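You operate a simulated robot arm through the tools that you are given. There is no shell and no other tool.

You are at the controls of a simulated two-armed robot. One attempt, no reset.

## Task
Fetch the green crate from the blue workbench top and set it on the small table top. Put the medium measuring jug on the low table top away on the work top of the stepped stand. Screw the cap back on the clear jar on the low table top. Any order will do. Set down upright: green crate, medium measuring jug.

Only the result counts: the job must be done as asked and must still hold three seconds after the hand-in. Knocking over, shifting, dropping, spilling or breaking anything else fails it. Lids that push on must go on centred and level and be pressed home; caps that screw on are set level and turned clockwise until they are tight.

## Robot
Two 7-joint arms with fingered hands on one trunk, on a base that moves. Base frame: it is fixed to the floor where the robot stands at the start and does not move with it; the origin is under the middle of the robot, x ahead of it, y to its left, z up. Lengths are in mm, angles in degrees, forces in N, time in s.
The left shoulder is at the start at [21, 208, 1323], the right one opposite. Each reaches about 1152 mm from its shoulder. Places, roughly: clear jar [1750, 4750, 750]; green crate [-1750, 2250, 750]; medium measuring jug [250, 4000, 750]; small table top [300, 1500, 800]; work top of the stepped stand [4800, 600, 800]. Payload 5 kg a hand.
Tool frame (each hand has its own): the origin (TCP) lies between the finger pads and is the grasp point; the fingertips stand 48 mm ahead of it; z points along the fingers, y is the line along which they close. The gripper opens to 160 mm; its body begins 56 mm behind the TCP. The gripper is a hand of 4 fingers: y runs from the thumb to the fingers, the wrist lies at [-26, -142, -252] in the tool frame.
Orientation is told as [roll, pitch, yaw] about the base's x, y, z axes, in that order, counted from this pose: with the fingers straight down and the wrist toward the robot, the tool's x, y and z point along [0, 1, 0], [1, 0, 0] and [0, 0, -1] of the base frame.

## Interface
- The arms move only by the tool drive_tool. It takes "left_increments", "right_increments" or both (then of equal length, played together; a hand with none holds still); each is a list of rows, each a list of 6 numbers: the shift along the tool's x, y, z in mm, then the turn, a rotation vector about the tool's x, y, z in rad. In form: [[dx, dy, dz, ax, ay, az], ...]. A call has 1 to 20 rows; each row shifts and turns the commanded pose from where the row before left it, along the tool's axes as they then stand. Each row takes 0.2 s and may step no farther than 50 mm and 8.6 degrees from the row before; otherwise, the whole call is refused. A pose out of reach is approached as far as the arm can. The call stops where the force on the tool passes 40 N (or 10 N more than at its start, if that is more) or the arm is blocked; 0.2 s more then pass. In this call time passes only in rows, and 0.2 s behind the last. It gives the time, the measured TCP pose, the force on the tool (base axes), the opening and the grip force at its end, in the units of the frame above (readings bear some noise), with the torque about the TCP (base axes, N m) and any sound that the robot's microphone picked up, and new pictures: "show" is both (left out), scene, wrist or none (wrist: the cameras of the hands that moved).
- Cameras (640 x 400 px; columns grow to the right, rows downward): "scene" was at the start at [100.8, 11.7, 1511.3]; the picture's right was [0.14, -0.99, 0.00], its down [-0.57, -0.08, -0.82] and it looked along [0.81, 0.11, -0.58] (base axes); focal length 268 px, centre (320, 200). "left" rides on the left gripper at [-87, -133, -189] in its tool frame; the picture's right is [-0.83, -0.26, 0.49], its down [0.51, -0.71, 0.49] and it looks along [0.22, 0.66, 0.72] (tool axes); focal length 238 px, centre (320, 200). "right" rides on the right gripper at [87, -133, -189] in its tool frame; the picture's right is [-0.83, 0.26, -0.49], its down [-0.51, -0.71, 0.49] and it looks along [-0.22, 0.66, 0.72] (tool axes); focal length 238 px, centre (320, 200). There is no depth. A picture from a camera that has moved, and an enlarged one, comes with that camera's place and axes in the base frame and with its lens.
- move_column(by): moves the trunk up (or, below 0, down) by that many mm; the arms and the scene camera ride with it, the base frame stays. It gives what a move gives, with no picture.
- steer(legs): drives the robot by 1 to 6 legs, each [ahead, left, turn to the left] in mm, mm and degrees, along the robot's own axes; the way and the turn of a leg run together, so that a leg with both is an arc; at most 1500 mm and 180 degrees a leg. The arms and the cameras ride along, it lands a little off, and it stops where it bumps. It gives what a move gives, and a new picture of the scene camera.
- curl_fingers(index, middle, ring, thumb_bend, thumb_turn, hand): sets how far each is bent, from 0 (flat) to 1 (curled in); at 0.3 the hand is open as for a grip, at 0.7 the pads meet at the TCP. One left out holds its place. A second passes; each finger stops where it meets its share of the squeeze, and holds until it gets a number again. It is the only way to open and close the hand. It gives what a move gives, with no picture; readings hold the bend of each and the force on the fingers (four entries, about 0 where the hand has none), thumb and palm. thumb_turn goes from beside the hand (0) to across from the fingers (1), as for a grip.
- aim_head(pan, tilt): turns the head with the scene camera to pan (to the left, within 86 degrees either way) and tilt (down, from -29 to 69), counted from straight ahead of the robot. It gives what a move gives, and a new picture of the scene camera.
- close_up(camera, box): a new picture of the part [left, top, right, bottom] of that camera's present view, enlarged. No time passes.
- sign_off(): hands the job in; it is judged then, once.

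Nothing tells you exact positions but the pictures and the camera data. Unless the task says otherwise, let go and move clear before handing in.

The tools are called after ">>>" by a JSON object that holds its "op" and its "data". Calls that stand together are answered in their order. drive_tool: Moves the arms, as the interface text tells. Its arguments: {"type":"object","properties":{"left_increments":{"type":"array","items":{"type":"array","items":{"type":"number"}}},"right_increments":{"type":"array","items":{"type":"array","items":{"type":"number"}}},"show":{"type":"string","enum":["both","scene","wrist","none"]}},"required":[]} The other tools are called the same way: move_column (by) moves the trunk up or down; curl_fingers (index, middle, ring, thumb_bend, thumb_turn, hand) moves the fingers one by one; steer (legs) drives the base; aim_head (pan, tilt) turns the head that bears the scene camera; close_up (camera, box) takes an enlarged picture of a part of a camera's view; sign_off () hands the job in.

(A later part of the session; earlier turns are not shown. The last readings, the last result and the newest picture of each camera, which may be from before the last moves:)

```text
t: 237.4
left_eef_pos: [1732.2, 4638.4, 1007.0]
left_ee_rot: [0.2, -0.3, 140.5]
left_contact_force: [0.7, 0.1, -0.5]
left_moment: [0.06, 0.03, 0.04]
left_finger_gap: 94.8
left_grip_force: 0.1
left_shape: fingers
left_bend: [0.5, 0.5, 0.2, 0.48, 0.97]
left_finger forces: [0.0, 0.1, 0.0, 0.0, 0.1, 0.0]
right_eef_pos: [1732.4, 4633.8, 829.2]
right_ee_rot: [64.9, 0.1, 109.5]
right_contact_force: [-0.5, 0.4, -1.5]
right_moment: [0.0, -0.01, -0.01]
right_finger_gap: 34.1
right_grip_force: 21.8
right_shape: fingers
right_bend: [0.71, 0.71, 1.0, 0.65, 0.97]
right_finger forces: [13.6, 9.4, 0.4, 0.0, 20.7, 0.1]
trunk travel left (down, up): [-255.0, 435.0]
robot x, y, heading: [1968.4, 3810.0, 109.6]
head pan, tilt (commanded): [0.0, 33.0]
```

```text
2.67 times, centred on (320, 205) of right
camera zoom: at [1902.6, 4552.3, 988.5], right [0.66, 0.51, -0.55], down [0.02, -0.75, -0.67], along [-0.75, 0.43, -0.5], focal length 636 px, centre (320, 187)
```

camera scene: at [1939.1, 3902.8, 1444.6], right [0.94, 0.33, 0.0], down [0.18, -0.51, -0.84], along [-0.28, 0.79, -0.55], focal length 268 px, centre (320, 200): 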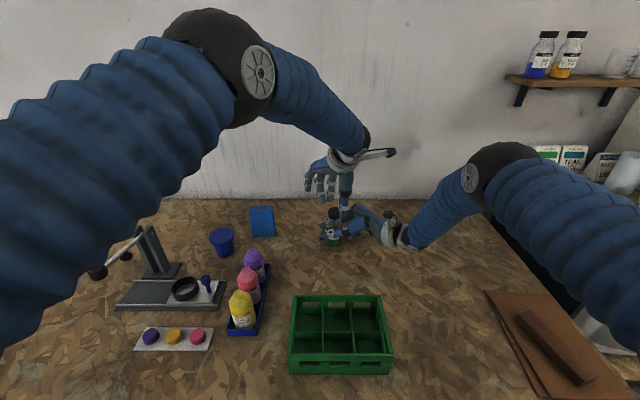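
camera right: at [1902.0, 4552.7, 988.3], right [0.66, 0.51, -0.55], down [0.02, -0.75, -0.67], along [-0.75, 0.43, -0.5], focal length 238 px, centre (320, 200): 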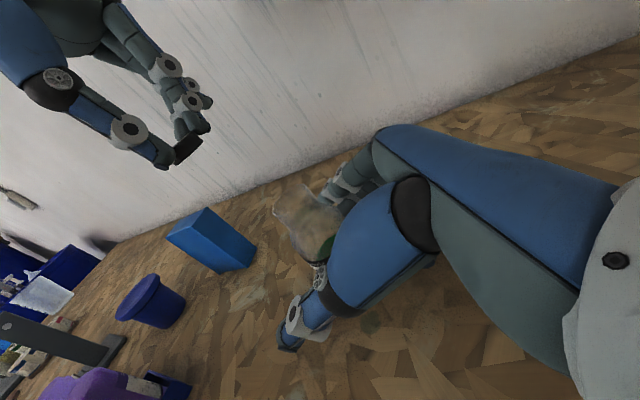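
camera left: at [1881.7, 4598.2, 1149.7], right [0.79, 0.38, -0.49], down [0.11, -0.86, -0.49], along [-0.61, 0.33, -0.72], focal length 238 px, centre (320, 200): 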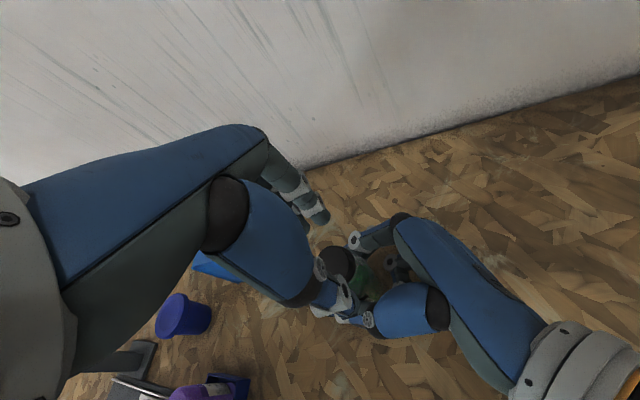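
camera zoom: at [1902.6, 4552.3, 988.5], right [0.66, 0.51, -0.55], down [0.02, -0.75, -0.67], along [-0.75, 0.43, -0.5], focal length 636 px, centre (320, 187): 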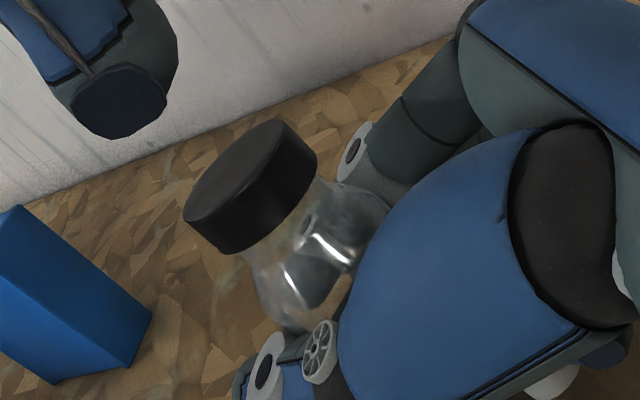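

>>> {"op": "drive_tool", "data": {"right_increments": [[0, 0, 0, 0, 0.065, 0], [0, 0, 0, 0, 0.065, 0]], "show": "none"}}

>>> {"op": "close_up", "data": {"camera": "scene", "box": [312, 195, 376, 251]}}

```text
t: 238.0
left_eef_pos: [1732.7, 4637.8, 1004.8]
left_ee_rot: [0.2, -0.1, 140.6]
left_contact_force: [0.2, 0.6, -0.9]
left_moment: [0.01, -0.02, 0.01]
left_finger_gap: 94.8
left_grip_force: 0.1
left_shape: fingers
left_bend: [0.5, 0.5, 0.2, 0.48, 0.97]
left_finger forces: [0.1, 0.0, 0.1, 0.0, 0.1, 0.1]
right_eef_pos: [1731.0, 4633.4, 828.9]
right_ee_rot: [72.5, 0.0, 109.4]
right_contact_force: [-0.9, 0.8, -2.3]
right_moment: [0.02, -0.03, 0.02]
right_finger_gap: 34.1
right_grip_force: 22.2
right_shape: fingers
right_bend: [0.71, 0.71, 1.0, 0.65, 0.97]
right_finger forces: [13.6, 9.2, 0.5, 0.0, 20.6, 0.0]
trunk travel left (down, up): [-255.0, 435.0]
robot x, y, heading: [1969.8, 3808.5, 109.4]
head pan, tilt (commanded): [0.0, 33.0]
```

```text
7.14 times, centred on (344, 223) of scene
camera zoom: at [1939.0, 3903.3, 1444.5], right [0.94, 0.33, 0.0], down [0.18, -0.51, -0.84], along [-0.28, 0.79, -0.55], focal length 1911 px, centre (149, 36)
```

zoom: 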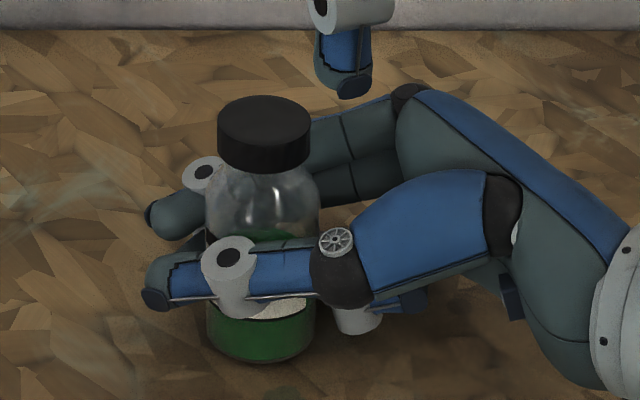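

Upright again. It is held a few millimetres above the table, so I'll lower it until it touches.

>>> {"op": "drive_tool", "data": {"right_increments": [[-1.9, 0, 0.6, 0, 0, 0]], "show": "none"}}

>>> {"op": "drive_tool", "data": {"right_increments": [[-1.9, 0, 0.6, 0, 0, 0]], "show": "none"}}

>>> {"op": "drive_tool", "data": {"right_increments": [[-1.4, 0, 0.45, 0, 0, 0]], "show": "none"}}

```text
t: 238.4
left_eef_pos: [1732.0, 4638.6, 1005.0]
left_ee_rot: [0.2, -0.3, 140.5]
left_contact_force: [-0.1, 1.0, -0.4]
left_moment: [0.02, 0.04, 0.01]
left_finger_gap: 94.7
left_grip_force: 0.2
left_shape: fingers
left_bend: [0.5, 0.5, 0.2, 0.48, 0.97]
left_finger forces: [0.1, 0.0, 0.1, 0.0, 0.0, 0.0]
right_eef_pos: [1731.6, 4633.7, 829.5]
right_ee_rot: [72.5, -0.1, 109.4]
right_contact_force: [0.1, -0.6, -0.2]
right_moment: [0.02, 0.02, 0.01]
right_finger_gap: 33.8
right_grip_force: 22.3
right_shape: fingers
right_bend: [0.71, 0.71, 1.0, 0.65, 0.97]
right_finger forces: [13.4, 9.4, 0.4, 0.0, 20.8, 0.0]
trunk travel left (down, up): [-255.0, 435.0]
robot x, y, heading: [1971.5, 3807.6, 109.5]
head pan, tilt (commanded): [0.0, 33.0]
```

```text
t: 238.8
left_eef_pos: [1732.3, 4638.9, 1006.6]
left_ee_rot: [0.2, -0.2, 140.5]
left_contact_force: [-0.8, 0.7, 0.0]
left_moment: [0.0, -0.01, -0.01]
left_finger_gap: 95.1
left_grip_force: 0.1
left_shape: fingers
left_bend: [0.5, 0.5, 0.2, 0.48, 0.97]
left_finger forces: [0.1, 0.1, 0.1, 0.0, 0.0, 0.0]
right_eef_pos: [1731.7, 4634.6, 828.2]
right_ee_rot: [72.6, -0.2, 109.4]
right_contact_force: [0.8, -1.5, 8.2]
right_moment: [0.09, 0.06, -0.03]
right_finger_gap: 33.9
right_grip_force: 22.0
right_shape: fingers
right_bend: [0.71, 0.71, 1.0, 0.65, 0.96]
right_finger forces: [12.6, 9.4, 0.7, 0.1, 21.5, 0.0]
trunk travel left (down, up): [-255.0, 435.0]
robot x, y, heading: [1970.2, 3806.9, 109.6]
head pan, tilt (commanded): [0.0, 33.0]
```

```text
t: 239.2
left_eef_pos: [1732.1, 4637.9, 1006.9]
left_ee_rot: [0.1, -0.1, 140.4]
left_contact_force: [-0.5, -0.4, -0.1]
left_moment: [-0.01, 0.0, -0.01]
left_finger_gap: 94.9
left_grip_force: 0.0
left_shape: fingers
left_bend: [0.5, 0.5, 0.2, 0.48, 0.97]
left_finger forces: [0.0, 0.0, 0.0, 0.0, 0.1, 0.0]
right_eef_pos: [1731.8, 4634.8, 828.5]
right_ee_rot: [72.5, -0.2, 109.4]
right_contact_force: [0.9, -1.5, 14.1]
right_moment: [0.17, 0.08, 0.0]
right_finger_gap: 33.7
right_grip_force: 22.7
right_shape: fingers
right_bend: [0.71, 0.71, 1.0, 0.65, 0.96]
right_finger forces: [12.3, 9.7, 1.1, 0.0, 21.6, 0.0]
trunk travel left (down, up): [-255.0, 435.0]
robot x, y, heading: [1971.5, 3808.3, 109.4]
head pan, tilt (commanded): [0.0, 33.0]
```

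>>> {"op": "drive_tool", "data": {"right_increments": [[0.9, 0, -0.3, 0, 0, 0]], "show": "none"}}

>>> {"op": "close_up", "data": {"camera": "left", "box": [280, 200, 440, 310]}}

>>> {"op": "close_up", "data": {"camera": "scene", "box": [335, 200, 365, 230]}}

>>> {"op": "close_up", "data": {"camera": "right", "box": [200, 130, 440, 280]}}

```text
t: 239.6
left_eef_pos: [1732.4, 4637.5, 1006.4]
left_ee_rot: [0.1, -0.2, 140.5]
left_contact_force: [-0.2, 0.0, 0.3]
left_moment: [-0.03, -0.01, -0.02]
left_finger_gap: 94.7
left_grip_force: 0.0
left_shape: fingers
left_bend: [0.5, 0.5, 0.2, 0.48, 0.97]
left_finger forces: [0.0, 0.1, 0.0, 0.1, 0.1, 0.1]
right_eef_pos: [1731.2, 4634.3, 828.0]
right_ee_rot: [72.6, -0.1, 109.4]
right_contact_force: [-0.5, -0.2, 15.2]
right_moment: [0.23, 0.17, -0.02]
right_finger_gap: 33.7
right_grip_force: 22.2
right_shape: fingers
right_bend: [0.71, 0.71, 1.0, 0.65, 0.96]
right_finger forces: [12.1, 10.0, 1.0, 0.0, 21.4, 0.0]
trunk travel left (down, up): [-255.0, 435.0]
robot x, y, heading: [1969.3, 3809.9, 109.7]
head pan, tilt (commanded): [0.0, 33.0]
```

```text
3.64 times, centred on (360, 255) of left
camera zoom: at [1890.4, 4620.0, 1193.6], right [0.73, 0.48, -0.49], down [0.22, -0.84, -0.49], along [-0.65, 0.25, -0.72], focal length 867 px, centre (174, 0)
```

zoom: 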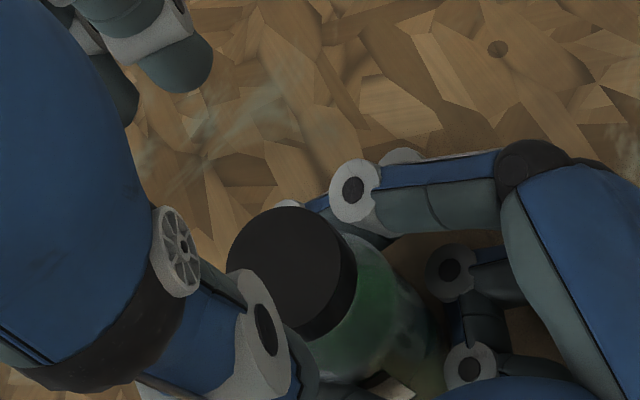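

```text
13.33 times, centred on (350, 215) of scene
camera zoom: at [1939.3, 3901.5, 1444.8], right [0.94, 0.33, 0.0], down [0.18, -0.51, -0.84], along [-0.28, 0.79, -0.54], focal length 3568 px, centre (-80, 0)
```

zoom: 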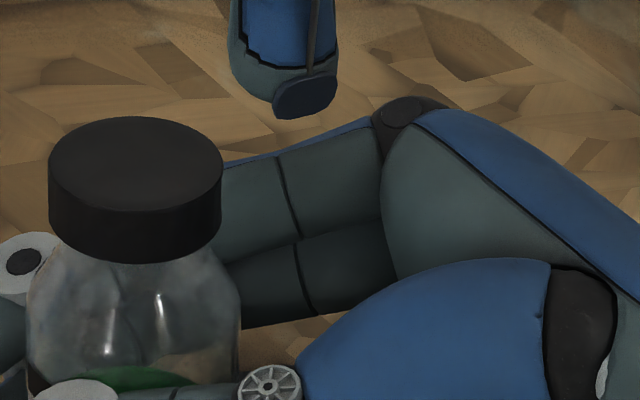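

```text
2.67 times, centred on (320, 205) of right
camera zoom: at [1921.1, 4558.9, 966.8], right [0.59, 0.48, -0.65], down [-0.06, -0.77, -0.63], along [-0.81, 0.41, -0.42], focal length 636 px, centre (320, 187)
```

zoom: 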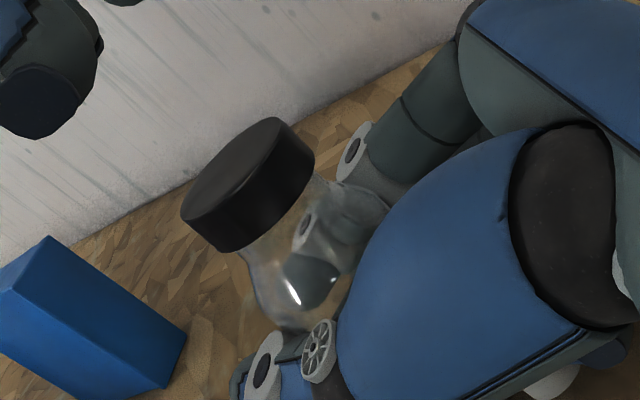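

>>> {"op": "drive_tool", "data": {"left_increments": [[-3, -3.5, 0, 0, 0, 0], [0, 0, 25, 0, 0, 0], [0, 0, 25, 0, 0, 0], [0, 0, 16, 0, 0, 0]], "right_increments": [[1.4, 0, -0.45, 0, 0, 0], [0, 0, 0, 0, 0, 0], [0, 0, 0, 0, 0, 0], [0, 0, 0, 0, 0, 0]], "show": "none"}}

>>> {"op": "curl_fingers", "data": {"hand": "left", "index": 0.62, "middle": 0.63, "thumb_bend": 0.61}}

>>> {"op": "curl_fingers", "data": {"hand": "left", "index": 0.71, "middle": 0.72, "thumb_bend": 0.69}}

>>> {"op": "close_up", "data": {"camera": "scene", "box": [312, 195, 376, 251]}}

```text
t: 240.6
left_eef_pos: [1735.4, 4638.8, 940.9]
left_ee_rot: [0.1, -0.2, 140.5]
left_contact_force: [0.5, 2.3, 0.9]
left_moment: [-0.05, -0.02, -0.01]
left_finger_gap: 94.9
left_grip_force: 0.1
left_shape: fingers
left_bend: [0.5, 0.5, 0.2, 0.48, 0.97]
left_finger forces: [0.0, 0.0, 0.0, 0.1, 0.0, 0.0]
right_eef_pos: [1731.9, 4632.4, 826.5]
right_ee_rot: [72.5, 0.0, 109.4]
right_contact_force: [-0.6, 0.8, 11.0]
right_moment: [0.22, 0.16, 0.05]
right_finger_gap: 33.8
right_grip_force: 22.7
right_shape: fingers
right_bend: [0.71, 0.71, 1.0, 0.65, 0.96]
right_finger forces: [12.7, 10.9, 1.4, 0.0, 20.8, 0.0]
trunk travel left (down, up): [-255.0, 435.0]
robot x, y, heading: [1968.2, 3813.1, 109.5]
head pan, tilt (commanded): [0.0, 33.0]
```

```text
t: 241.6
left_eef_pos: [1735.0, 4639.3, 941.5]
left_ee_rot: [0.2, -0.3, 140.5]
left_contact_force: [2.6, -0.5, 0.3]
left_moment: [-0.06, -0.12, 0.01]
left_finger_gap: 50.3
left_grip_force: 2.3
left_shape: fingers
left_bend: [0.62, 0.63, 0.2, 0.59, 0.98]
left_finger forces: [0.8, 0.4, 0.1, 0.0, 3.7, 0.1]
right_eef_pos: [1731.5, 4634.5, 827.5]
right_ee_rot: [72.4, 0.0, 109.4]
right_contact_force: [-4.0, 2.9, 9.9]
right_moment: [0.15, 0.03, 0.06]
right_finger_gap: 33.4
right_grip_force: 23.5
right_shape: fingers
right_bend: [0.71, 0.71, 1.0, 0.65, 0.96]
right_finger forces: [14.5, 10.7, 1.9, 0.0, 19.6, 0.0]
trunk travel left (down, up): [-255.0, 435.0]
robot x, y, heading: [1968.9, 3804.6, 109.3]
head pan, tilt (commanded): [0.0, 33.0]
```

```text
t: 242.6
left_eef_pos: [1734.6, 4639.4, 942.2]
left_ee_rot: [0.3, -0.2, 140.5]
left_contact_force: [-3.7, 2.5, -3.0]
left_moment: [0.13, 0.13, -0.03]
left_finger_gap: 46.6
left_grip_force: 19.7
left_shape: fingers
left_bend: [0.64, 0.66, 0.2, 0.6, 0.98]
left_finger forces: [9.7, 12.0, 0.0, 0.1, 18.5, 0.1]
right_eef_pos: [1731.3, 4633.4, 827.0]
right_ee_rot: [72.5, 0.0, 109.4]
right_contact_force: [3.4, -5.2, 11.3]
right_moment: [0.31, 0.34, -0.03]
right_finger_gap: 33.2
right_grip_force: 22.8
right_shape: fingers
right_bend: [0.71, 0.71, 1.0, 0.65, 0.97]
right_finger forces: [10.3, 10.2, 1.3, 0.0, 23.6, 0.1]
trunk travel left (down, up): [-255.0, 435.0]
robot x, y, heading: [1968.8, 3808.7, 109.5]
head pan, tilt (commanded): [0.0, 33.0]
```

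```text
7.14 times, centred on (344, 223) of scene
camera zoom: at [1939.1, 3902.0, 1444.7], right [0.94, 0.33, 0.0], down [0.18, -0.51, -0.84], along [-0.28, 0.79, -0.54], focal length 1911 px, centre (149, 36)
```

zoom: 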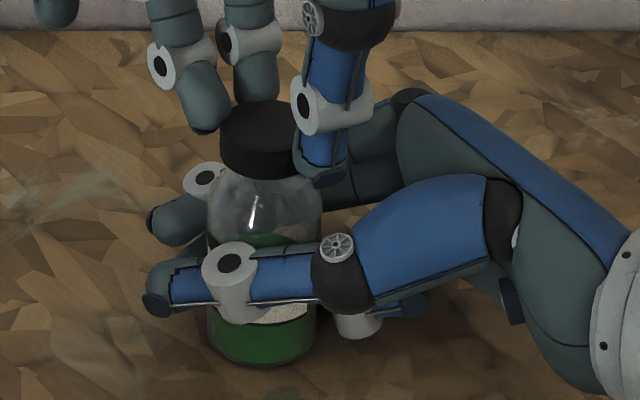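

>>> {"op": "drive_tool", "data": {"left_increments": [[0, 1.2, 0.3, 0, 0, 0.13], [-0.3, 0, 0.2, 0, 0, 0.13], [-0.3, 0, 0.2, 0, 0, 0.13], [-0.3, 0, 0.1, 0, 0, 0.13]], "show": "none"}}

>>> {"op": "drive_tool", "data": {"left_increments": [[-0.3, 0, 0.1, 0, 0, 0.13], [-0.3, 0, 0.1, 0, 0, 0.13], [-0.3, 0, 0.1, 0, 0, 0.13]], "show": "none"}}

>>> {"op": "close_up", "data": {"camera": "scene", "box": [312, 195, 376, 251]}}

```text
t: 243.6
left_eef_pos: [1735.8, 4640.2, 941.0]
left_ee_rot: [0.2, 0.0, 110.5]
left_contact_force: [0.0, 2.2, -0.4]
left_moment: [0.04, -0.15, 0.09]
left_finger_gap: 46.7
left_grip_force: 19.6
left_shape: fingers
left_bend: [0.64, 0.66, 0.2, 0.6, 0.97]
left_finger forces: [10.5, 9.0, 0.1, 0.0, 20.2, 0.0]
right_eef_pos: [1731.8, 4633.8, 827.9]
right_ee_rot: [72.4, 0.1, 109.4]
right_contact_force: [-1.2, -2.9, 7.7]
right_moment: [0.33, 0.11, -0.06]
right_finger_gap: 33.0
right_grip_force: 23.5
right_shape: fingers
right_bend: [0.71, 0.71, 1.0, 0.65, 0.97]
right_finger forces: [11.9, 9.6, 3.2, 0.0, 22.6, 0.0]
trunk travel left (down, up): [-255.0, 435.0]
robot x, y, heading: [1967.5, 3807.0, 109.6]
head pan, tilt (commanded): [0.0, 33.0]
```

```text
t: 244.4
left_eef_pos: [1735.8, 4641.0, 940.6]
left_ee_rot: [0.1, -0.2, 88.2]
left_contact_force: [3.0, 2.7, 1.3]
left_moment: [0.14, -0.19, 0.24]
left_finger_gap: 47.0
left_grip_force: 19.1
left_shape: fingers
left_bend: [0.63, 0.67, 0.2, 0.61, 0.96]
left_finger forces: [11.0, 7.0, 0.0, 0.0, 19.5, 0.0]
right_eef_pos: [1731.2, 4633.9, 828.2]
right_ee_rot: [72.4, 0.0, 109.4]
right_contact_force: [-4.6, -2.0, 6.6]
right_moment: [0.38, 0.05, -0.21]
right_finger_gap: 33.1
right_grip_force: 23.9
right_shape: fingers
right_bend: [0.71, 0.71, 1.0, 0.65, 0.96]
right_finger forces: [12.0, 9.6, 3.2, 0.0, 22.5, 0.0]
trunk travel left (down, up): [-255.0, 435.0]
robot x, y, heading: [1967.6, 3807.6, 109.5]
head pan, tilt (commanded): [0.0, 33.0]
```

```text
7.14 times, centred on (344, 223) of scene
camera zoom: at [1938.3, 3901.9, 1444.7], right [0.94, 0.33, 0.0], down [0.18, -0.51, -0.84], along [-0.28, 0.79, -0.54], focal length 1911 px, centre (149, 36)
```

zoom: 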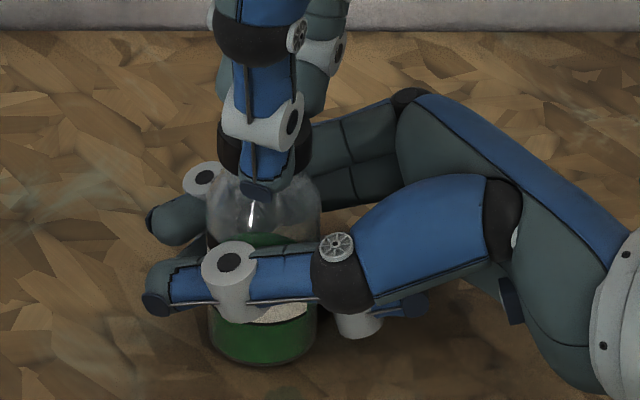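

>>> {"op": "drive_tool", "data": {"left_increments": [[-0.2, 0, 0, 0, 0, 0.08]], "show": "none"}}

>>> {"op": "drive_tool", "data": {"left_increments": [[-0.2, 0, 0, 0, 0, 0.08]], "show": "none"}}

>>> {"op": "drive_tool", "data": {"left_increments": [[-0.2, 0, 0, 0, 0, 0.08]], "show": "none"}}

>>> {"op": "close_up", "data": {"camera": "right", "box": [200, 110, 440, 260]}}

```text
t: 244.8
left_eef_pos: [1735.0, 4641.1, 941.4]
left_ee_rot: [0.3, -0.1, 83.7]
left_contact_force: [4.0, 3.5, 3.0]
left_moment: [0.18, -0.2, 0.26]
left_finger_gap: 45.9
left_grip_force: 18.6
left_shape: fingers
left_bend: [0.63, 0.71, 0.2, 0.62, 0.96]
left_finger forces: [11.1, 7.6, 0.1, 0.0, 19.2, 0.0]
right_eef_pos: [1731.7, 4633.4, 826.8]
right_ee_rot: [72.4, 0.0, 109.3]
right_contact_force: [-5.0, -3.4, 5.2]
right_moment: [0.38, 0.0, -0.26]
right_finger_gap: 33.4
right_grip_force: 24.8
right_shape: fingers
right_bend: [0.71, 0.71, 1.0, 0.65, 0.96]
right_finger forces: [11.7, 9.5, 4.6, 0.1, 23.4, 0.1]
trunk travel left (down, up): [-255.0, 435.0]
robot x, y, heading: [1971.2, 3809.0, 109.4]
head pan, tilt (commanded): [0.0, 33.0]
```

```text
t: 245.2
left_eef_pos: [1736.7, 4640.0, 940.3]
left_ee_rot: [0.3, 0.1, 79.2]
left_contact_force: [1.4, 5.3, 2.8]
left_moment: [0.16, -0.1, 0.42]
left_finger_gap: 45.6
left_grip_force: 21.2
left_shape: fingers
left_bend: [0.63, 0.71, 0.2, 0.62, 0.95]
left_finger forces: [12.7, 9.0, 0.1, 0.1, 20.4, 0.0]
right_eef_pos: [1732.0, 4632.9, 827.4]
right_ee_rot: [72.4, -0.1, 109.4]
right_contact_force: [-3.2, -5.1, 5.2]
right_moment: [0.45, 0.05, -0.46]
right_finger_gap: 33.3
right_grip_force: 23.8
right_shape: fingers
right_bend: [0.71, 0.71, 1.0, 0.65, 0.96]
right_finger forces: [10.1, 9.1, 4.4, 0.0, 24.9, 0.1]
trunk travel left (down, up): [-255.0, 435.0]
robot x, y, heading: [1973.4, 3812.4, 109.4]
head pan, tilt (commanded): [0.0, 33.0]
```

```text
t: 245.6
left_eef_pos: [1736.1, 4640.3, 940.6]
left_ee_rot: [0.3, -0.1, 74.7]
left_contact_force: [1.0, 5.2, 3.3]
left_moment: [0.23, -0.13, 0.51]
left_finger_gap: 45.3
left_grip_force: 23.0
left_shape: fingers
left_bend: [0.63, 0.71, 0.2, 0.62, 0.95]
left_finger forces: [13.9, 10.4, 0.0, 0.0, 21.5, 0.1]
right_eef_pos: [1731.8, 4632.3, 826.8]
right_ee_rot: [72.4, 0.0, 109.3]
right_contact_force: [-2.1, -6.4, 4.5]
right_moment: [0.46, 0.04, -0.57]
right_finger_gap: 33.1
right_grip_force: 24.0
right_shape: fingers
right_bend: [0.71, 0.71, 1.0, 0.64, 0.96]
right_finger forces: [9.1, 8.6, 4.3, 0.0, 26.5, 0.0]
trunk travel left (down, up): [-255.0, 435.0]
robot x, y, heading: [1971.7, 3806.4, 109.5]
head pan, tilt (commanded): [0.0, 33.0]
```

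```text
2.67 times, centred on (320, 185) of right
camera zoom: at [1920.7, 4558.5, 967.1], right [0.59, 0.48, -0.65], down [-0.06, -0.77, -0.63], along [-0.81, 0.41, -0.43], focal length 636 px, centre (320, 240)
```

zoom: 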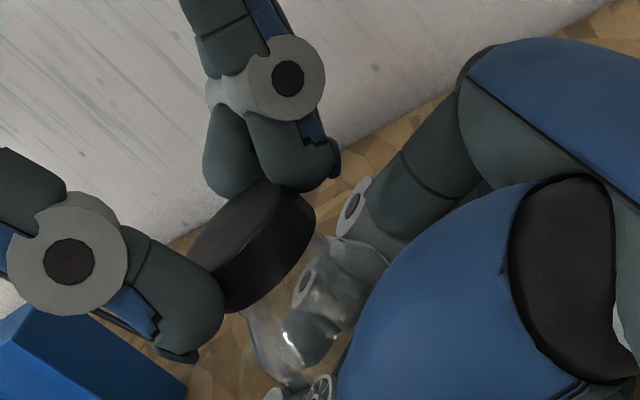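

Torque is rising again (0.5 N·m) with the hands clearly apart. I'll regrip at the start position and test whether it resists right away.

>>> {"op": "curl_fingers", "data": {"hand": "left", "index": 0.5, "middle": 0.5, "thumb_bend": 0.48, "thumb_turn": 0.97}}

>>> {"op": "drive_tool", "data": {"left_increments": [[0, 0, -20, 0, 0, 0], [0.4, 0, 0, 0, 0, -0.14], [0.4, 0, 0, 0, 0, -0.14], [0.4, 0, 0, 0, 0, -0.14], [0.4, 0, 0, 0, 0, -0.14], [0.4, 0, 0, 0, 0, -0.14], [0.4, 0, 0, 0, 0, -0.14], [0.4, 0, 0, 0, 0, -0.14], [0.4, 0, 0, 0, 0, -0.14]], "show": "none"}}

>>> {"op": "close_up", "data": {"camera": "scene", "box": [312, 195, 376, 251]}}

>>> {"op": "close_up", "data": {"camera": "left", "box": [280, 200, 440, 310]}}

>>> {"op": "close_up", "data": {"camera": "scene", "box": [335, 200, 365, 230]}}

```text
t: 246.6
left_eef_pos: [1737.3, 4640.0, 940.1]
left_ee_rot: [0.3, 0.1, 74.7]
left_contact_force: [-1.1, -0.2, -0.1]
left_moment: [-0.01, -0.01, -0.01]
left_finger_gap: 95.0
left_grip_force: 0.1
left_shape: fingers
left_bend: [0.5, 0.5, 0.2, 0.48, 0.97]
left_finger forces: [0.1, 0.0, 0.0, 0.0, 0.1, 0.0]
right_eef_pos: [1731.8, 4634.2, 827.8]
right_ee_rot: [72.4, 0.0, 109.3]
right_contact_force: [3.3, 1.0, 6.5]
right_moment: [0.18, -0.05, -0.03]
right_finger_gap: 32.7
right_grip_force: 24.5
right_shape: fingers
right_bend: [0.71, 0.71, 1.0, 0.65, 0.96]
right_finger forces: [11.8, 9.6, 6.7, 0.0, 21.2, 0.0]
trunk travel left (down, up): [-255.0, 435.0]
robot x, y, heading: [1968.8, 3810.2, 109.5]
head pan, tilt (commanded): [0.0, 33.0]
```

```text
t: 248.6
left_eef_pos: [1734.2, 4640.0, 960.3]
left_ee_rot: [0.2, -0.2, 138.9]
left_contact_force: [0.5, 0.3, -0.2]
left_moment: [-0.02, 0.0, 0.0]
left_finger_gap: 95.0
left_grip_force: 0.1
left_shape: fingers
left_bend: [0.5, 0.5, 0.2, 0.48, 0.97]
left_finger forces: [0.1, 0.1, 0.0, 0.1, 0.0, 0.1]
right_eef_pos: [1732.9, 4633.3, 828.0]
right_ee_rot: [72.5, -0.1, 109.4]
right_contact_force: [0.0, -1.4, 5.7]
right_moment: [0.06, 0.02, 0.02]
right_finger_gap: 32.2
right_grip_force: 24.2
right_shape: fingers
right_bend: [0.71, 0.71, 1.0, 0.65, 0.96]
right_finger forces: [12.6, 10.4, 5.0, 0.0, 20.5, 0.0]
trunk travel left (down, up): [-255.0, 435.0]
robot x, y, heading: [1970.7, 3815.4, 109.6]
head pan, tilt (commanded): [0.0, 33.0]
```

```text
7.14 times, centred on (344, 223) of scene
camera zoom: at [1939.1, 3902.4, 1444.6], right [0.94, 0.33, 0.0], down [0.18, -0.51, -0.84], along [-0.28, 0.79, -0.54], focal length 1911 px, centre (149, 36)
```

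zoom: 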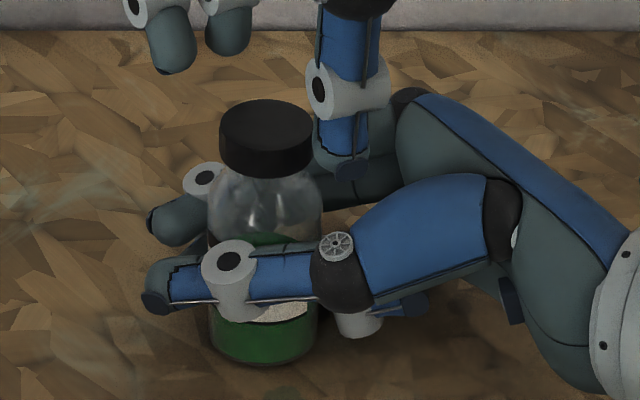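

```text
3.64 times, centred on (360, 255) of left
camera zoom: at [1892.2, 4618.4, 1146.4], right [0.74, 0.46, -0.49], down [0.2, -0.85, -0.49], along [-0.64, 0.27, -0.72], focal length 867 px, centre (174, 0)
```

zoom: 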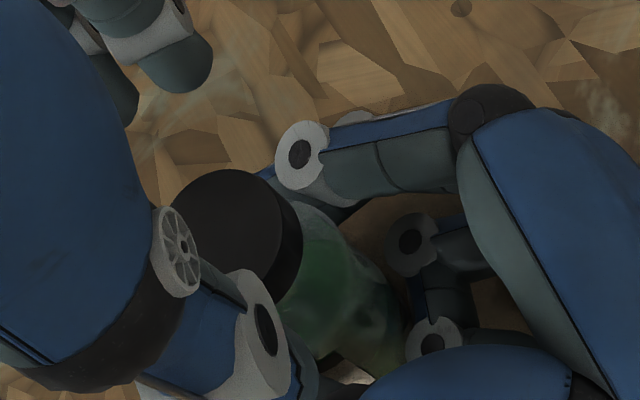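

```text
13.33 times, centred on (350, 215) of scene
camera zoom: at [1939.1, 3902.4, 1444.6], right [0.94, 0.33, 0.0], down [0.18, -0.51, -0.84], along [-0.28, 0.79, -0.54], focal length 3568 px, centre (-80, 0)
```

zoom: 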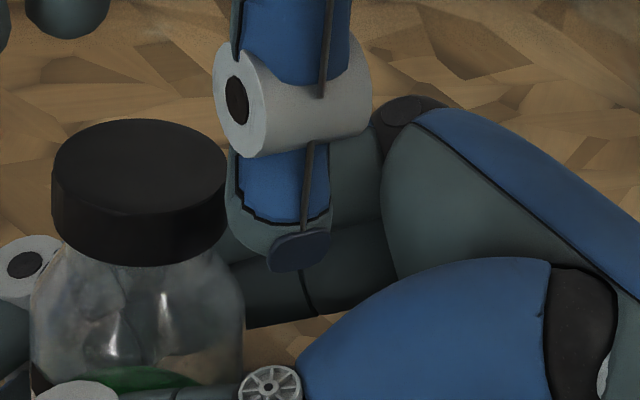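

>>> {"op": "drive_tool", "data": {"left_increments": [[-0.5, -3, 10, 0, 0, 0], [0, 0, 10, 0, 0, 0]], "show": "none"}}

>>> {"op": "curl_fingers", "data": {"hand": "left", "index": 0.62, "middle": 0.63, "thumb_bend": 0.61}}

>>> {"op": "curl_fingers", "data": {"hand": "left", "index": 0.72, "middle": 0.73, "thumb_bend": 0.7}}

>>> {"op": "drive_tool", "data": {"left_increments": [[0, 1.0, 0.2, 0, 0, 0.1]], "show": "none"}}

>>> {"op": "drive_tool", "data": {"left_increments": [[-0.3, 0, 0.1, 0, 0, 0.1]], "show": "none"}}

>>> {"op": "drive_tool", "data": {"left_increments": [[-0.3, 0, 0.1, 0, 0, 0.1]], "show": "none"}}

>>> {"op": "drive_tool", "data": {"left_increments": [[-0.3, 0, 0.1, 0, 0, 0.1]], "show": "none"}}

```text
t: 249.2
left_eef_pos: [1736.2, 4640.3, 939.7]
left_ee_rot: [0.2, -0.2, 138.8]
left_contact_force: [-0.4, 0.0, 0.1]
left_moment: [-0.09, 0.01, 0.0]
left_finger_gap: 95.1
left_grip_force: 0.0
left_shape: fingers
left_bend: [0.5, 0.5, 0.2, 0.48, 0.97]
left_finger forces: [0.0, 0.1, 0.0, 0.0, 0.0, 0.1]
right_eef_pos: [1732.4, 4633.4, 828.1]
right_ee_rot: [72.4, 0.0, 109.4]
right_contact_force: [-0.5, -0.7, 4.3]
right_moment: [0.07, 0.07, 0.0]
right_finger_gap: 32.5
right_grip_force: 23.9
right_shape: fingers
right_bend: [0.71, 0.71, 1.0, 0.65, 0.96]
right_finger forces: [12.4, 10.6, 4.8, 0.0, 20.4, 0.0]
trunk travel left (down, up): [-255.0, 435.0]
robot x, y, heading: [1969.6, 3811.3, 109.5]
head pan, tilt (commanded): [0.0, 33.0]
```

```text
t: 250.2
left_eef_pos: [1736.9, 4639.3, 940.9]
left_ee_rot: [0.2, -0.1, 138.7]
left_contact_force: [2.4, -0.6, 1.0]
left_moment: [-0.02, -0.07, 0.0]
left_finger_gap: 50.0
left_grip_force: 3.0
left_shape: fingers
left_bend: [0.61, 0.63, 0.2, 0.59, 0.98]
left_finger forces: [1.1, 0.4, 0.0, 0.0, 2.9, 0.0]
right_eef_pos: [1730.6, 4633.2, 827.5]
right_ee_rot: [72.3, 0.0, 109.5]
right_contact_force: [-2.6, 0.1, 4.9]
right_moment: [0.04, -0.01, 0.05]
right_finger_gap: 32.4
right_grip_force: 24.8
right_shape: fingers
right_bend: [0.71, 0.71, 1.0, 0.65, 0.96]
right_finger forces: [13.0, 10.8, 5.4, 0.0, 20.5, 0.0]
trunk travel left (down, up): [-255.0, 435.0]
robot x, y, heading: [1969.2, 3806.9, 109.4]
head pan, tilt (commanded): [0.0, 33.0]
```

```text
t: 251.2
left_eef_pos: [1738.0, 4639.0, 939.6]
left_ee_rot: [0.2, -0.2, 138.9]
left_contact_force: [-5.1, 3.4, -3.4]
left_moment: [0.15, 0.12, 0.02]
left_finger_gap: 47.3
left_grip_force: 20.8
left_shape: fingers
left_bend: [0.63, 0.66, 0.2, 0.61, 0.98]
left_finger forces: [12.1, 12.4, 0.1, 0.0, 19.0, 0.1]
right_eef_pos: [1731.5, 4634.2, 827.0]
right_ee_rot: [72.4, -0.1, 109.4]
right_contact_force: [5.2, -4.8, 6.8]
right_moment: [0.3, 0.35, -0.07]
right_finger_gap: 32.5
right_grip_force: 23.9
right_shape: fingers
right_bend: [0.71, 0.71, 1.0, 0.65, 0.96]
right_finger forces: [9.5, 10.9, 4.0, 0.1, 24.3, 0.0]
trunk travel left (down, up): [-255.0, 435.0]
robot x, y, heading: [1970.1, 3805.2, 109.6]
head pan, tilt (commanded): [0.0, 33.0]
```

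```text
t: 251.6
left_eef_pos: [1736.4, 4639.4, 940.2]
left_ee_rot: [0.2, -0.2, 133.0]
left_contact_force: [-3.3, 1.0, -2.1]
left_moment: [0.0, 0.02, 0.14]
left_finger_gap: 46.9
left_grip_force: 21.2
left_shape: fingers
left_bend: [0.63, 0.66, 0.2, 0.61, 0.97]
left_finger forces: [11.5, 11.3, 0.1, 0.0, 20.3, 0.1]
right_eef_pos: [1731.9, 4634.0, 826.8]
right_ee_rot: [72.4, -0.1, 109.4]
right_contact_force: [3.5, -2.1, 6.0]
right_moment: [0.17, 0.3, -0.21]
right_finger_gap: 32.2
right_grip_force: 23.4
right_shape: fingers
right_bend: [0.71, 0.71, 1.0, 0.65, 0.96]
right_finger forces: [10.4, 10.5, 3.3, 0.0, 22.8, 0.0]
trunk travel left (down, up): [-255.0, 435.0]
robot x, y, heading: [1970.5, 3810.4, 109.7]
head pan, tilt (commanded): [0.0, 33.0]
```

```text
t: 252.0
left_eef_pos: [1736.1, 4640.2, 940.1]
left_ee_rot: [0.1, -0.2, 127.3]
left_contact_force: [-3.7, 2.0, -0.9]
left_moment: [0.04, 0.05, 0.33]
left_finger_gap: 47.2
left_grip_force: 22.1
left_shape: fingers
left_bend: [0.63, 0.67, 0.2, 0.62, 0.97]
left_finger forces: [11.5, 11.3, 0.0, 0.1, 20.8, 0.1]
right_eef_pos: [1730.7, 4633.7, 828.2]
right_ee_rot: [72.4, 0.0, 109.3]
right_contact_force: [3.8, -2.0, 6.1]
right_moment: [0.26, 0.29, -0.31]
right_finger_gap: 32.1
right_grip_force: 22.0
right_shape: fingers
right_bend: [0.71, 0.71, 1.0, 0.65, 0.96]
right_finger forces: [9.3, 9.5, 2.7, 0.1, 22.9, 0.1]
trunk travel left (down, up): [-255.0, 435.0]
robot x, y, heading: [1971.1, 3809.3, 109.4]
head pan, tilt (commanded): [0.0, 33.0]
```

```text
t: 252.4
left_eef_pos: [1737.1, 4639.8, 940.7]
left_ee_rot: [0.2, -0.1, 121.4]
left_contact_force: [-2.3, 3.2, -1.7]
left_moment: [0.16, 0.05, 0.38]
left_finger_gap: 46.7
left_grip_force: 22.4
left_shape: fingers
left_bend: [0.63, 0.67, 0.2, 0.62, 0.96]
left_finger forces: [11.0, 11.6, 0.0, 0.1, 20.9, 0.1]
right_eef_pos: [1730.5, 4634.5, 826.1]
right_ee_rot: [72.4, -0.1, 109.4]
right_contact_force: [1.5, -3.3, 5.5]
right_moment: [0.33, 0.09, -0.4]
right_finger_gap: 32.0
right_grip_force: 22.6
right_shape: fingers
right_bend: [0.71, 0.71, 1.0, 0.65, 0.96]
right_finger forces: [8.7, 8.7, 4.6, 0.0, 23.5, 0.0]
trunk travel left (down, up): [-255.0, 435.0]
robot x, y, heading: [1967.0, 3807.3, 109.6]
head pan, tilt (commanded): [0.0, 33.0]
```

```text
t: 252.8
left_eef_pos: [1737.1, 4640.6, 940.3]
left_ee_rot: [0.2, -0.1, 115.8]
left_contact_force: [-0.9, 3.5, -2.2]
left_moment: [0.17, -0.05, 0.39]
left_finger_gap: 46.5
left_grip_force: 23.2
left_shape: fingers
left_bend: [0.63, 0.67, 0.2, 0.63, 0.95]
left_finger forces: [11.0, 13.4, 0.0, 0.0, 22.2, 0.0]
right_eef_pos: [1730.8, 4633.9, 827.4]
right_ee_rot: [72.4, -0.1, 109.3]
right_contact_force: [-0.5, -3.6, 4.7]
right_moment: [0.34, 0.08, -0.44]
right_finger_gap: 31.4
right_grip_force: 23.0
right_shape: fingers
right_bend: [0.71, 0.71, 1.0, 0.65, 0.96]
right_finger forces: [8.1, 8.3, 5.8, 0.0, 22.4, 0.0]
trunk travel left (down, up): [-255.0, 435.0]
robot x, y, heading: [1970.3, 3807.7, 109.6]
head pan, tilt (commanded): [0.0, 33.0]
```

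The cap now resists right away, about 0.4 N·m building from the first degrees, so it's snug. I'll squeeze harder for a final tightening.

>>> {"op": "curl_fingers", "data": {"hand": "left", "index": 0.8, "middle": 0.81, "thumb_bend": 0.78}}

>>> {"op": "drive_tool", "data": {"left_increments": [[-0.3, 0, 0.1, 0, 0, 0.1]], "show": "none"}}

>>> {"op": "drive_tool", "data": {"left_increments": [[-0.3, 0, 0.1, 0, 0, 0.1]], "show": "none"}}

>>> {"op": "drive_tool", "data": {"left_increments": [[-0.3, 0, 0.1, 0, 0, 0.1]], "show": "none"}}

>>> {"op": "close_up", "data": {"camera": "scene", "box": [312, 195, 376, 251]}}

```text
t: 253.8
left_eef_pos: [1736.8, 4640.3, 938.9]
left_ee_rot: [0.2, 0.0, 115.9]
left_contact_force: [2.4, -2.7, 0.5]
left_moment: [0.01, -0.05, 0.14]
left_finger_gap: 45.0
left_grip_force: 33.3
left_shape: fingers
left_bend: [0.61, 0.66, 0.2, 0.64, 0.95]
left_finger forces: [12.9, 18.1, 0.1, 0.0, 34.9, 0.0]
right_eef_pos: [1731.4, 4634.3, 827.5]
right_ee_rot: [72.4, 0.0, 109.3]
right_contact_force: [-4.6, 3.0, 3.5]
right_moment: [-0.05, -0.24, -0.05]
right_finger_gap: 31.0
right_grip_force: 24.2
right_shape: fingers
right_bend: [0.71, 0.71, 1.0, 0.65, 0.96]
right_finger forces: [13.9, 9.0, 6.2, 0.0, 18.8, 0.0]
trunk travel left (down, up): [-255.0, 435.0]
robot x, y, heading: [1970.5, 3811.3, 109.7]
head pan, tilt (commanded): [0.0, 33.0]
```

```text
t: 254.2
left_eef_pos: [1736.3, 4639.8, 939.9]
left_ee_rot: [0.2, -0.1, 110.2]
left_contact_force: [1.3, -3.0, 0.5]
left_moment: [-0.03, -0.01, 0.36]
left_finger_gap: 44.5
left_grip_force: 34.1
left_shape: fingers
left_bend: [0.61, 0.66, 0.2, 0.65, 0.94]
left_finger forces: [13.5, 18.9, 0.1, 0.0, 35.0, 0.0]
right_eef_pos: [1731.0, 4633.5, 827.5]
right_ee_rot: [72.4, 0.0, 109.3]
right_contact_force: [-3.3, 4.2, 4.2]
right_moment: [-0.14, -0.15, -0.3]
right_finger_gap: 30.9
right_grip_force: 22.8
right_shape: fingers
right_bend: [0.71, 0.71, 1.0, 0.65, 0.96]
right_finger forces: [13.2, 8.4, 4.7, 0.1, 19.0, 0.0]
trunk travel left (down, up): [-255.0, 435.0]
robot x, y, heading: [1967.7, 3809.4, 109.5]
head pan, tilt (commanded): [0.0, 33.0]
```

```text
t: 254.6
left_eef_pos: [1738.5, 4640.8, 940.4]
left_ee_rot: [0.3, -0.1, 104.3]
left_contact_force: [0.3, -0.2, -2.4]
left_moment: [0.12, 0.01, 0.44]
left_finger_gap: 44.4
left_grip_force: 34.9
left_shape: fingers
left_bend: [0.6, 0.66, 0.2, 0.66, 0.94]
left_finger forces: [14.4, 19.6, 0.1, 0.0, 34.9, 0.1]
right_eef_pos: [1730.5, 4633.8, 827.2]
right_ee_rot: [72.5, 0.1, 109.4]
right_contact_force: [-1.3, 0.9, 5.5]
right_moment: [0.06, -0.18, -0.38]
right_finger_gap: 30.5
right_grip_force: 21.4
right_shape: fingers
right_bend: [0.71, 0.71, 1.0, 0.65, 0.96]
right_finger forces: [10.1, 7.2, 6.9, 0.0, 19.5, 0.0]
trunk travel left (down, up): [-255.0, 435.0]
robot x, y, heading: [1970.5, 3805.0, 109.7]
head pan, tilt (commanded): [0.0, 33.0]
```

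```text
t: 255.0
left_eef_pos: [1737.4, 4640.6, 940.5]
left_ee_rot: [0.2, -0.1, 98.6]
left_contact_force: [1.5, 1.9, -2.9]
left_moment: [0.22, -0.02, 0.48]
left_finger_gap: 44.3
left_grip_force: 35.9
left_shape: fingers
left_bend: [0.6, 0.67, 0.2, 0.66, 0.93]
left_finger forces: [15.5, 19.8, 0.1, 0.0, 35.7, 0.1]
right_eef_pos: [1729.6, 4634.1, 827.8]
right_ee_rot: [72.4, 0.1, 109.4]
right_contact_force: [-1.8, -1.8, 5.7]
right_moment: [0.19, -0.28, -0.46]
right_finger_gap: 29.9
right_grip_force: 22.0
right_shape: fingers
right_bend: [0.71, 0.72, 1.0, 0.65, 0.96]
right_finger forces: [8.8, 6.1, 9.1, 0.1, 20.2, 0.0]
trunk travel left (down, up): [-255.0, 435.0]
robot x, y, heading: [1969.0, 3809.9, 109.8]
head pan, tilt (commanded): [0.0, 33.0]
```

```text
7.14 times, centred on (344, 223) of scene
camera zoom: at [1937.9, 3902.4, 1444.7], right [0.94, 0.33, 0.0], down [0.18, -0.51, -0.84], along [-0.28, 0.79, -0.55], focal length 1911 px, centre (149, 36)
```

zoom: 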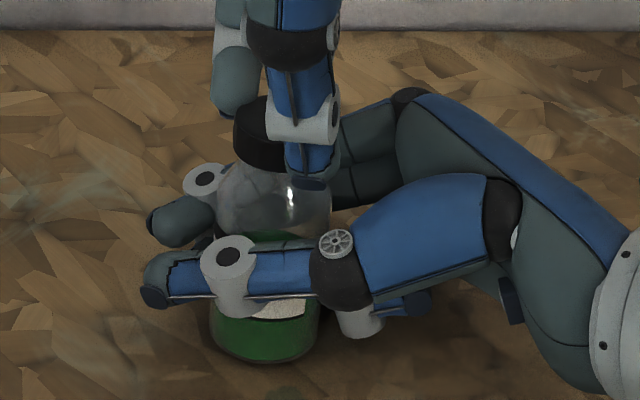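

The transmitted torque (about 0.48 N·m) now exceeds what the jar grip can hold, so the cap is tight. I'll release the cap and lift the left hand away.

>>> {"op": "curl_fingers", "data": {"hand": "left", "index": 0.55, "middle": 0.55, "thumb_bend": 0.52}}

>>> {"op": "curl_fingers", "data": {"hand": "left", "index": 0.45, "middle": 0.45, "thumb_bend": 0.44, "thumb_turn": 0.97}}

>>> {"op": "drive_tool", "data": {"left_increments": [[0, 0, -25, 0, 0, 0], [0, 0, -40, 0, 0, 0], [0, 0, -45, 0, 0, 0]], "show": "none"}}

>>> {"op": "close_up", "data": {"camera": "scene", "box": [312, 195, 376, 251]}}

>>> {"op": "close_up", "data": {"camera": "right", "box": [200, 130, 440, 280]}}

```text
t: 256.0
left_eef_pos: [1738.8, 4640.0, 938.0]
left_ee_rot: [0.2, -0.1, 98.5]
left_contact_force: [0.9, -0.3, -0.4]
left_moment: [0.0, -0.02, -0.01]
left_finger_gap: 76.6
left_grip_force: 0.1
left_shape: fingers
left_bend: [0.55, 0.55, 0.2, 0.52, 0.97]
left_finger forces: [0.0, 0.0, 0.1, 0.0, 0.0, 0.1]
right_eef_pos: [1732.3, 4633.0, 827.0]
right_ee_rot: [72.5, 0.0, 109.3]
right_contact_force: [1.3, 0.3, 5.7]
right_moment: [0.13, -0.15, 0.0]
right_finger_gap: 29.5
right_grip_force: 25.2
right_shape: fingers
right_bend: [0.71, 0.71, 1.0, 0.65, 0.96]
right_finger forces: [10.1, 8.5, 11.4, 0.0, 19.9, 0.0]
trunk travel left (down, up): [-255.0, 435.0]
robot x, y, heading: [1968.5, 3810.5, 109.4]
head pan, tilt (commanded): [0.0, 33.0]
```

```text
t: 257.0
left_eef_pos: [1736.9, 4640.5, 940.2]
left_ee_rot: [0.3, 0.0, 98.6]
left_contact_force: [-1.1, 0.1, 0.6]
left_moment: [-0.03, -0.01, -0.03]
left_finger_gap: 113.0
left_grip_force: 0.0
left_shape: fingers
left_bend: [0.45, 0.45, 0.2, 0.44, 0.96]
left_finger forces: [0.0, 0.0, 0.0, 0.0, 0.1, 0.1]
right_eef_pos: [1732.2, 4634.1, 828.3]
right_ee_rot: [72.4, 0.0, 109.3]
right_contact_force: [1.6, -0.3, 5.3]
right_moment: [0.12, -0.19, -0.03]
right_finger_gap: 29.5
right_grip_force: 24.8
right_shape: fingers
right_bend: [0.71, 0.71, 1.0, 0.65, 0.96]
right_finger forces: [10.0, 8.3, 11.6, 0.0, 19.8, 0.0]
trunk travel left (down, up): [-255.0, 435.0]
robot x, y, heading: [1967.1, 3809.1, 109.4]
head pan, tilt (commanded): [0.0, 33.0]
```

```text
t: 257.8
left_eef_pos: [1741.0, 4639.2, 1049.3]
left_ee_rot: [0.4, 0.0, 98.6]
left_contact_force: [0.1, -1.1, -1.4]
left_moment: [0.13, 0.01, 0.0]
left_finger_gap: 112.9
left_grip_force: 0.0
left_shape: fingers
left_bend: [0.45, 0.45, 0.2, 0.44, 0.96]
left_finger forces: [0.0, 0.1, 0.0, 0.1, 0.1, 0.0]
right_eef_pos: [1732.3, 4632.7, 827.3]
right_ee_rot: [72.4, 0.0, 109.4]
right_contact_force: [0.8, -0.7, 5.9]
right_moment: [0.11, -0.17, -0.06]
right_finger_gap: 29.9
right_grip_force: 25.2
right_shape: fingers
right_bend: [0.71, 0.71, 1.0, 0.65, 0.96]
right_finger forces: [10.4, 8.9, 11.5, 0.1, 19.9, 0.0]
trunk travel left (down, up): [-255.0, 435.0]
robot x, y, heading: [1970.5, 3810.1, 109.5]
head pan, tilt (commanded): [0.0, 33.0]
```

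```text
7.14 times, centred on (344, 223) of scene
camera zoom: at [1939.2, 3901.5, 1444.7], right [0.94, 0.33, 0.0], down [0.18, -0.51, -0.84], along [-0.28, 0.79, -0.54], focal length 1911 px, centre (149, 36)
```

zoom: 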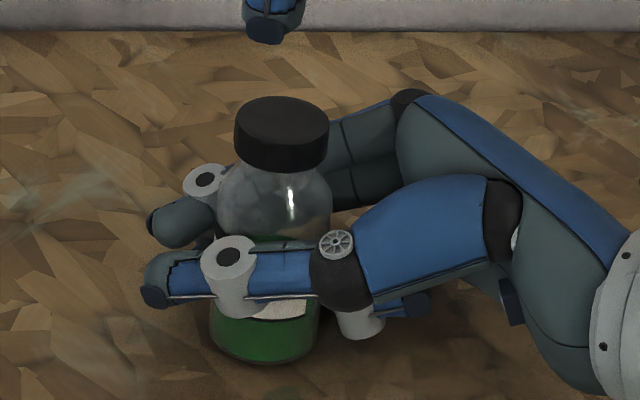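

```text
2.67 times, centred on (320, 205) of right
camera zoom: at [1921.2, 4558.3, 967.2], right [0.59, 0.48, -0.65], down [-0.06, -0.77, -0.63], along [-0.81, 0.41, -0.43], focal length 636 px, centre (320, 187)
```

zoom: 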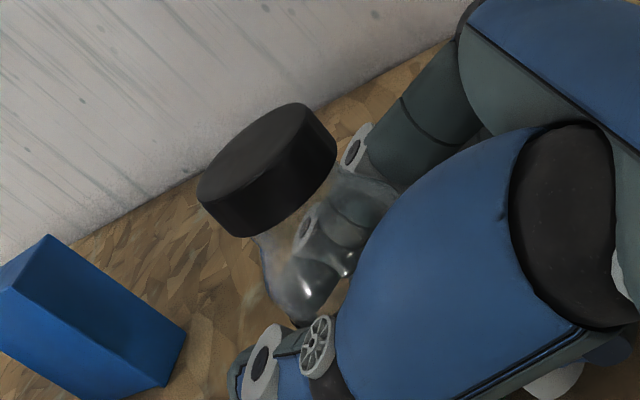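

The jar leans about 5° to the right in my grip. I'll roll it upright and set it down flat.

>>> {"op": "drive_tool", "data": {"right_increments": [[0, 0, 0, 0, -0.042, 0], [0, 0, 0, 0, -0.042, 0]], "show": "none"}}

>>> {"op": "close_up", "data": {"camera": "scene", "box": [312, 195, 376, 251]}}

```text
t: 258.4
left_eef_pos: [1739.6, 4640.4, 1048.7]
left_ee_rot: [0.4, 0.0, 98.7]
left_contact_force: [-0.1, -0.3, 1.3]
left_moment: [0.03, 0.01, -0.04]
left_finger_gap: 113.0
left_grip_force: 0.0
left_shape: fingers
left_bend: [0.45, 0.45, 0.2, 0.44, 0.96]
left_finger forces: [0.0, 0.0, 0.0, 0.0, 0.0, 0.0]
right_eef_pos: [1731.6, 4634.2, 826.6]
right_ee_rot: [67.6, 0.0, 109.4]
right_contact_force: [-2.0, 0.6, 2.5]
right_moment: [0.08, 0.11, 0.01]
right_finger_gap: 29.4
right_grip_force: 22.6
right_shape: fingers
right_bend: [0.71, 0.71, 1.0, 0.65, 0.96]
right_finger forces: [9.9, 9.7, 7.1, 0.0, 18.9, 0.1]
trunk travel left (down, up): [-255.0, 435.0]
robot x, y, heading: [1971.4, 3808.4, 109.7]
head pan, tilt (commanded): [0.0, 33.0]
```

```text
7.14 times, centred on (344, 223) of scene
camera zoom: at [1938.8, 3902.5, 1444.6], right [0.94, 0.33, 0.0], down [0.18, -0.51, -0.84], along [-0.28, 0.79, -0.55], focal length 1911 px, centre (149, 36)
```

zoom: 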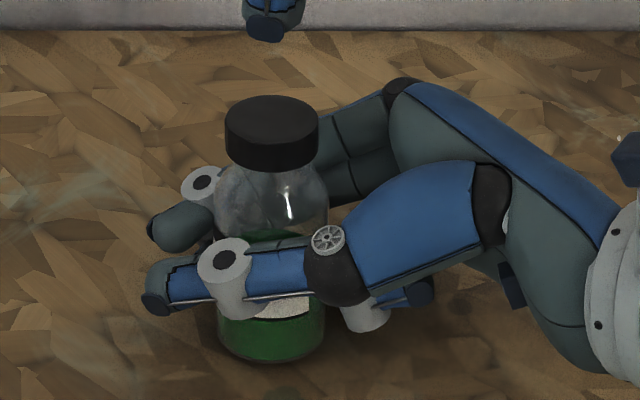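

>>> {"op": "drive_tool", "data": {"right_increments": [[-1.4, 0, 0.55, 0, 0, 0]], "show": "none"}}

>>> {"op": "drive_tool", "data": {"right_increments": [[-1.4, 0, 0.55, 0, 0, 0]], "show": "none"}}

>>> {"op": "close_up", "data": {"camera": "right", "box": [200, 130, 440, 280]}}

>>> {"op": "close_up", "data": {"camera": "left", "box": [260, 180, 500, 330]}}

```text
t: 258.8
left_eef_pos: [1739.9, 4639.6, 1048.5]
left_ee_rot: [0.3, 0.0, 98.7]
left_contact_force: [0.1, -0.1, 0.3]
left_moment: [-0.03, 0.0, -0.03]
left_finger_gap: 113.1
left_grip_force: 0.0
left_shape: fingers
left_bend: [0.45, 0.45, 0.2, 0.44, 0.96]
left_finger forces: [0.0, 0.1, 0.0, 0.0, 0.1, 0.0]
right_eef_pos: [1731.7, 4633.8, 826.2]
right_ee_rot: [67.5, -0.2, 109.3]
right_contact_force: [-1.3, -0.1, 6.7]
right_moment: [0.13, 0.08, 0.02]
right_finger_gap: 29.3
right_grip_force: 22.4
right_shape: fingers
right_bend: [0.71, 0.71, 1.0, 0.66, 0.96]
right_finger forces: [9.6, 9.7, 6.3, 0.0, 19.0, 0.0]
trunk travel left (down, up): [-255.0, 435.0]
robot x, y, heading: [1970.1, 3807.4, 109.5]
head pan, tilt (commanded): [0.0, 33.0]
```

```text
t: 259.2
left_eef_pos: [1739.8, 4639.5, 1049.5]
left_ee_rot: [0.4, -0.1, 98.5]
left_contact_force: [-0.3, -0.1, -0.1]
left_moment: [-0.02, -0.02, -0.01]
left_finger_gap: 112.9
left_grip_force: 0.0
left_shape: fingers
left_bend: [0.45, 0.45, 0.2, 0.44, 0.96]
left_finger forces: [0.0, 0.1, 0.1, 0.0, 0.0, 0.0]
right_eef_pos: [1731.8, 4633.2, 826.8]
right_ee_rot: [67.7, 0.0, 109.4]
right_contact_force: [0.3, -0.8, 13.2]
right_moment: [0.23, 0.04, -0.01]
right_finger_gap: 29.3
right_grip_force: 22.6
right_shape: fingers
right_bend: [0.71, 0.71, 1.0, 0.66, 0.96]
right_finger forces: [9.2, 9.3, 6.2, 0.0, 19.9, 0.0]
trunk travel left (down, up): [-255.0, 435.0]
robot x, y, heading: [1969.3, 3808.6, 109.5]
head pan, tilt (commanded): [0.0, 33.0]
```

```text
2.67 times, centred on (320, 205) of right
camera zoom: at [1909.8, 4554.3, 977.8], right [0.64, 0.5, -0.59], down [-0.01, -0.75, -0.66], along [-0.77, 0.43, -0.47], focal length 636 px, centre (320, 187)
```

zoom: 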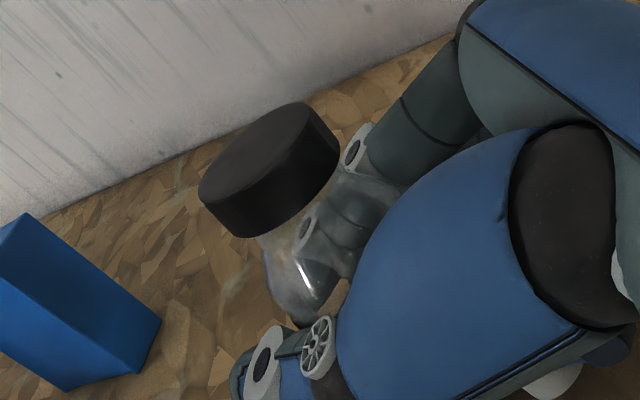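

```text
2.67 times, centred on (380, 255) of left
camera zoom: at [1845.9, 4521.1, 1236.3], right [0.86, -0.13, -0.49], down [-0.4, -0.78, -0.49], along [-0.32, 0.62, -0.72], focal length 636 px, centre (160, 53)
```

zoom: 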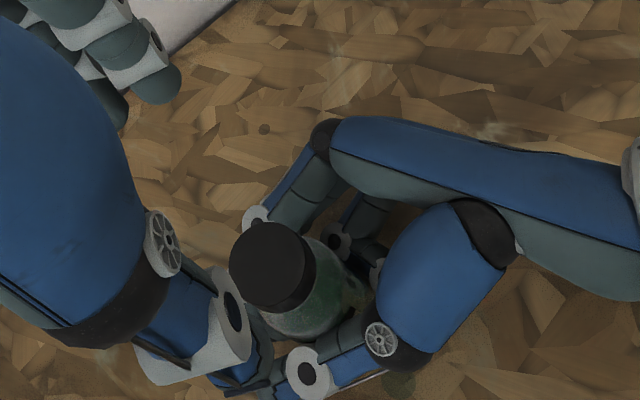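

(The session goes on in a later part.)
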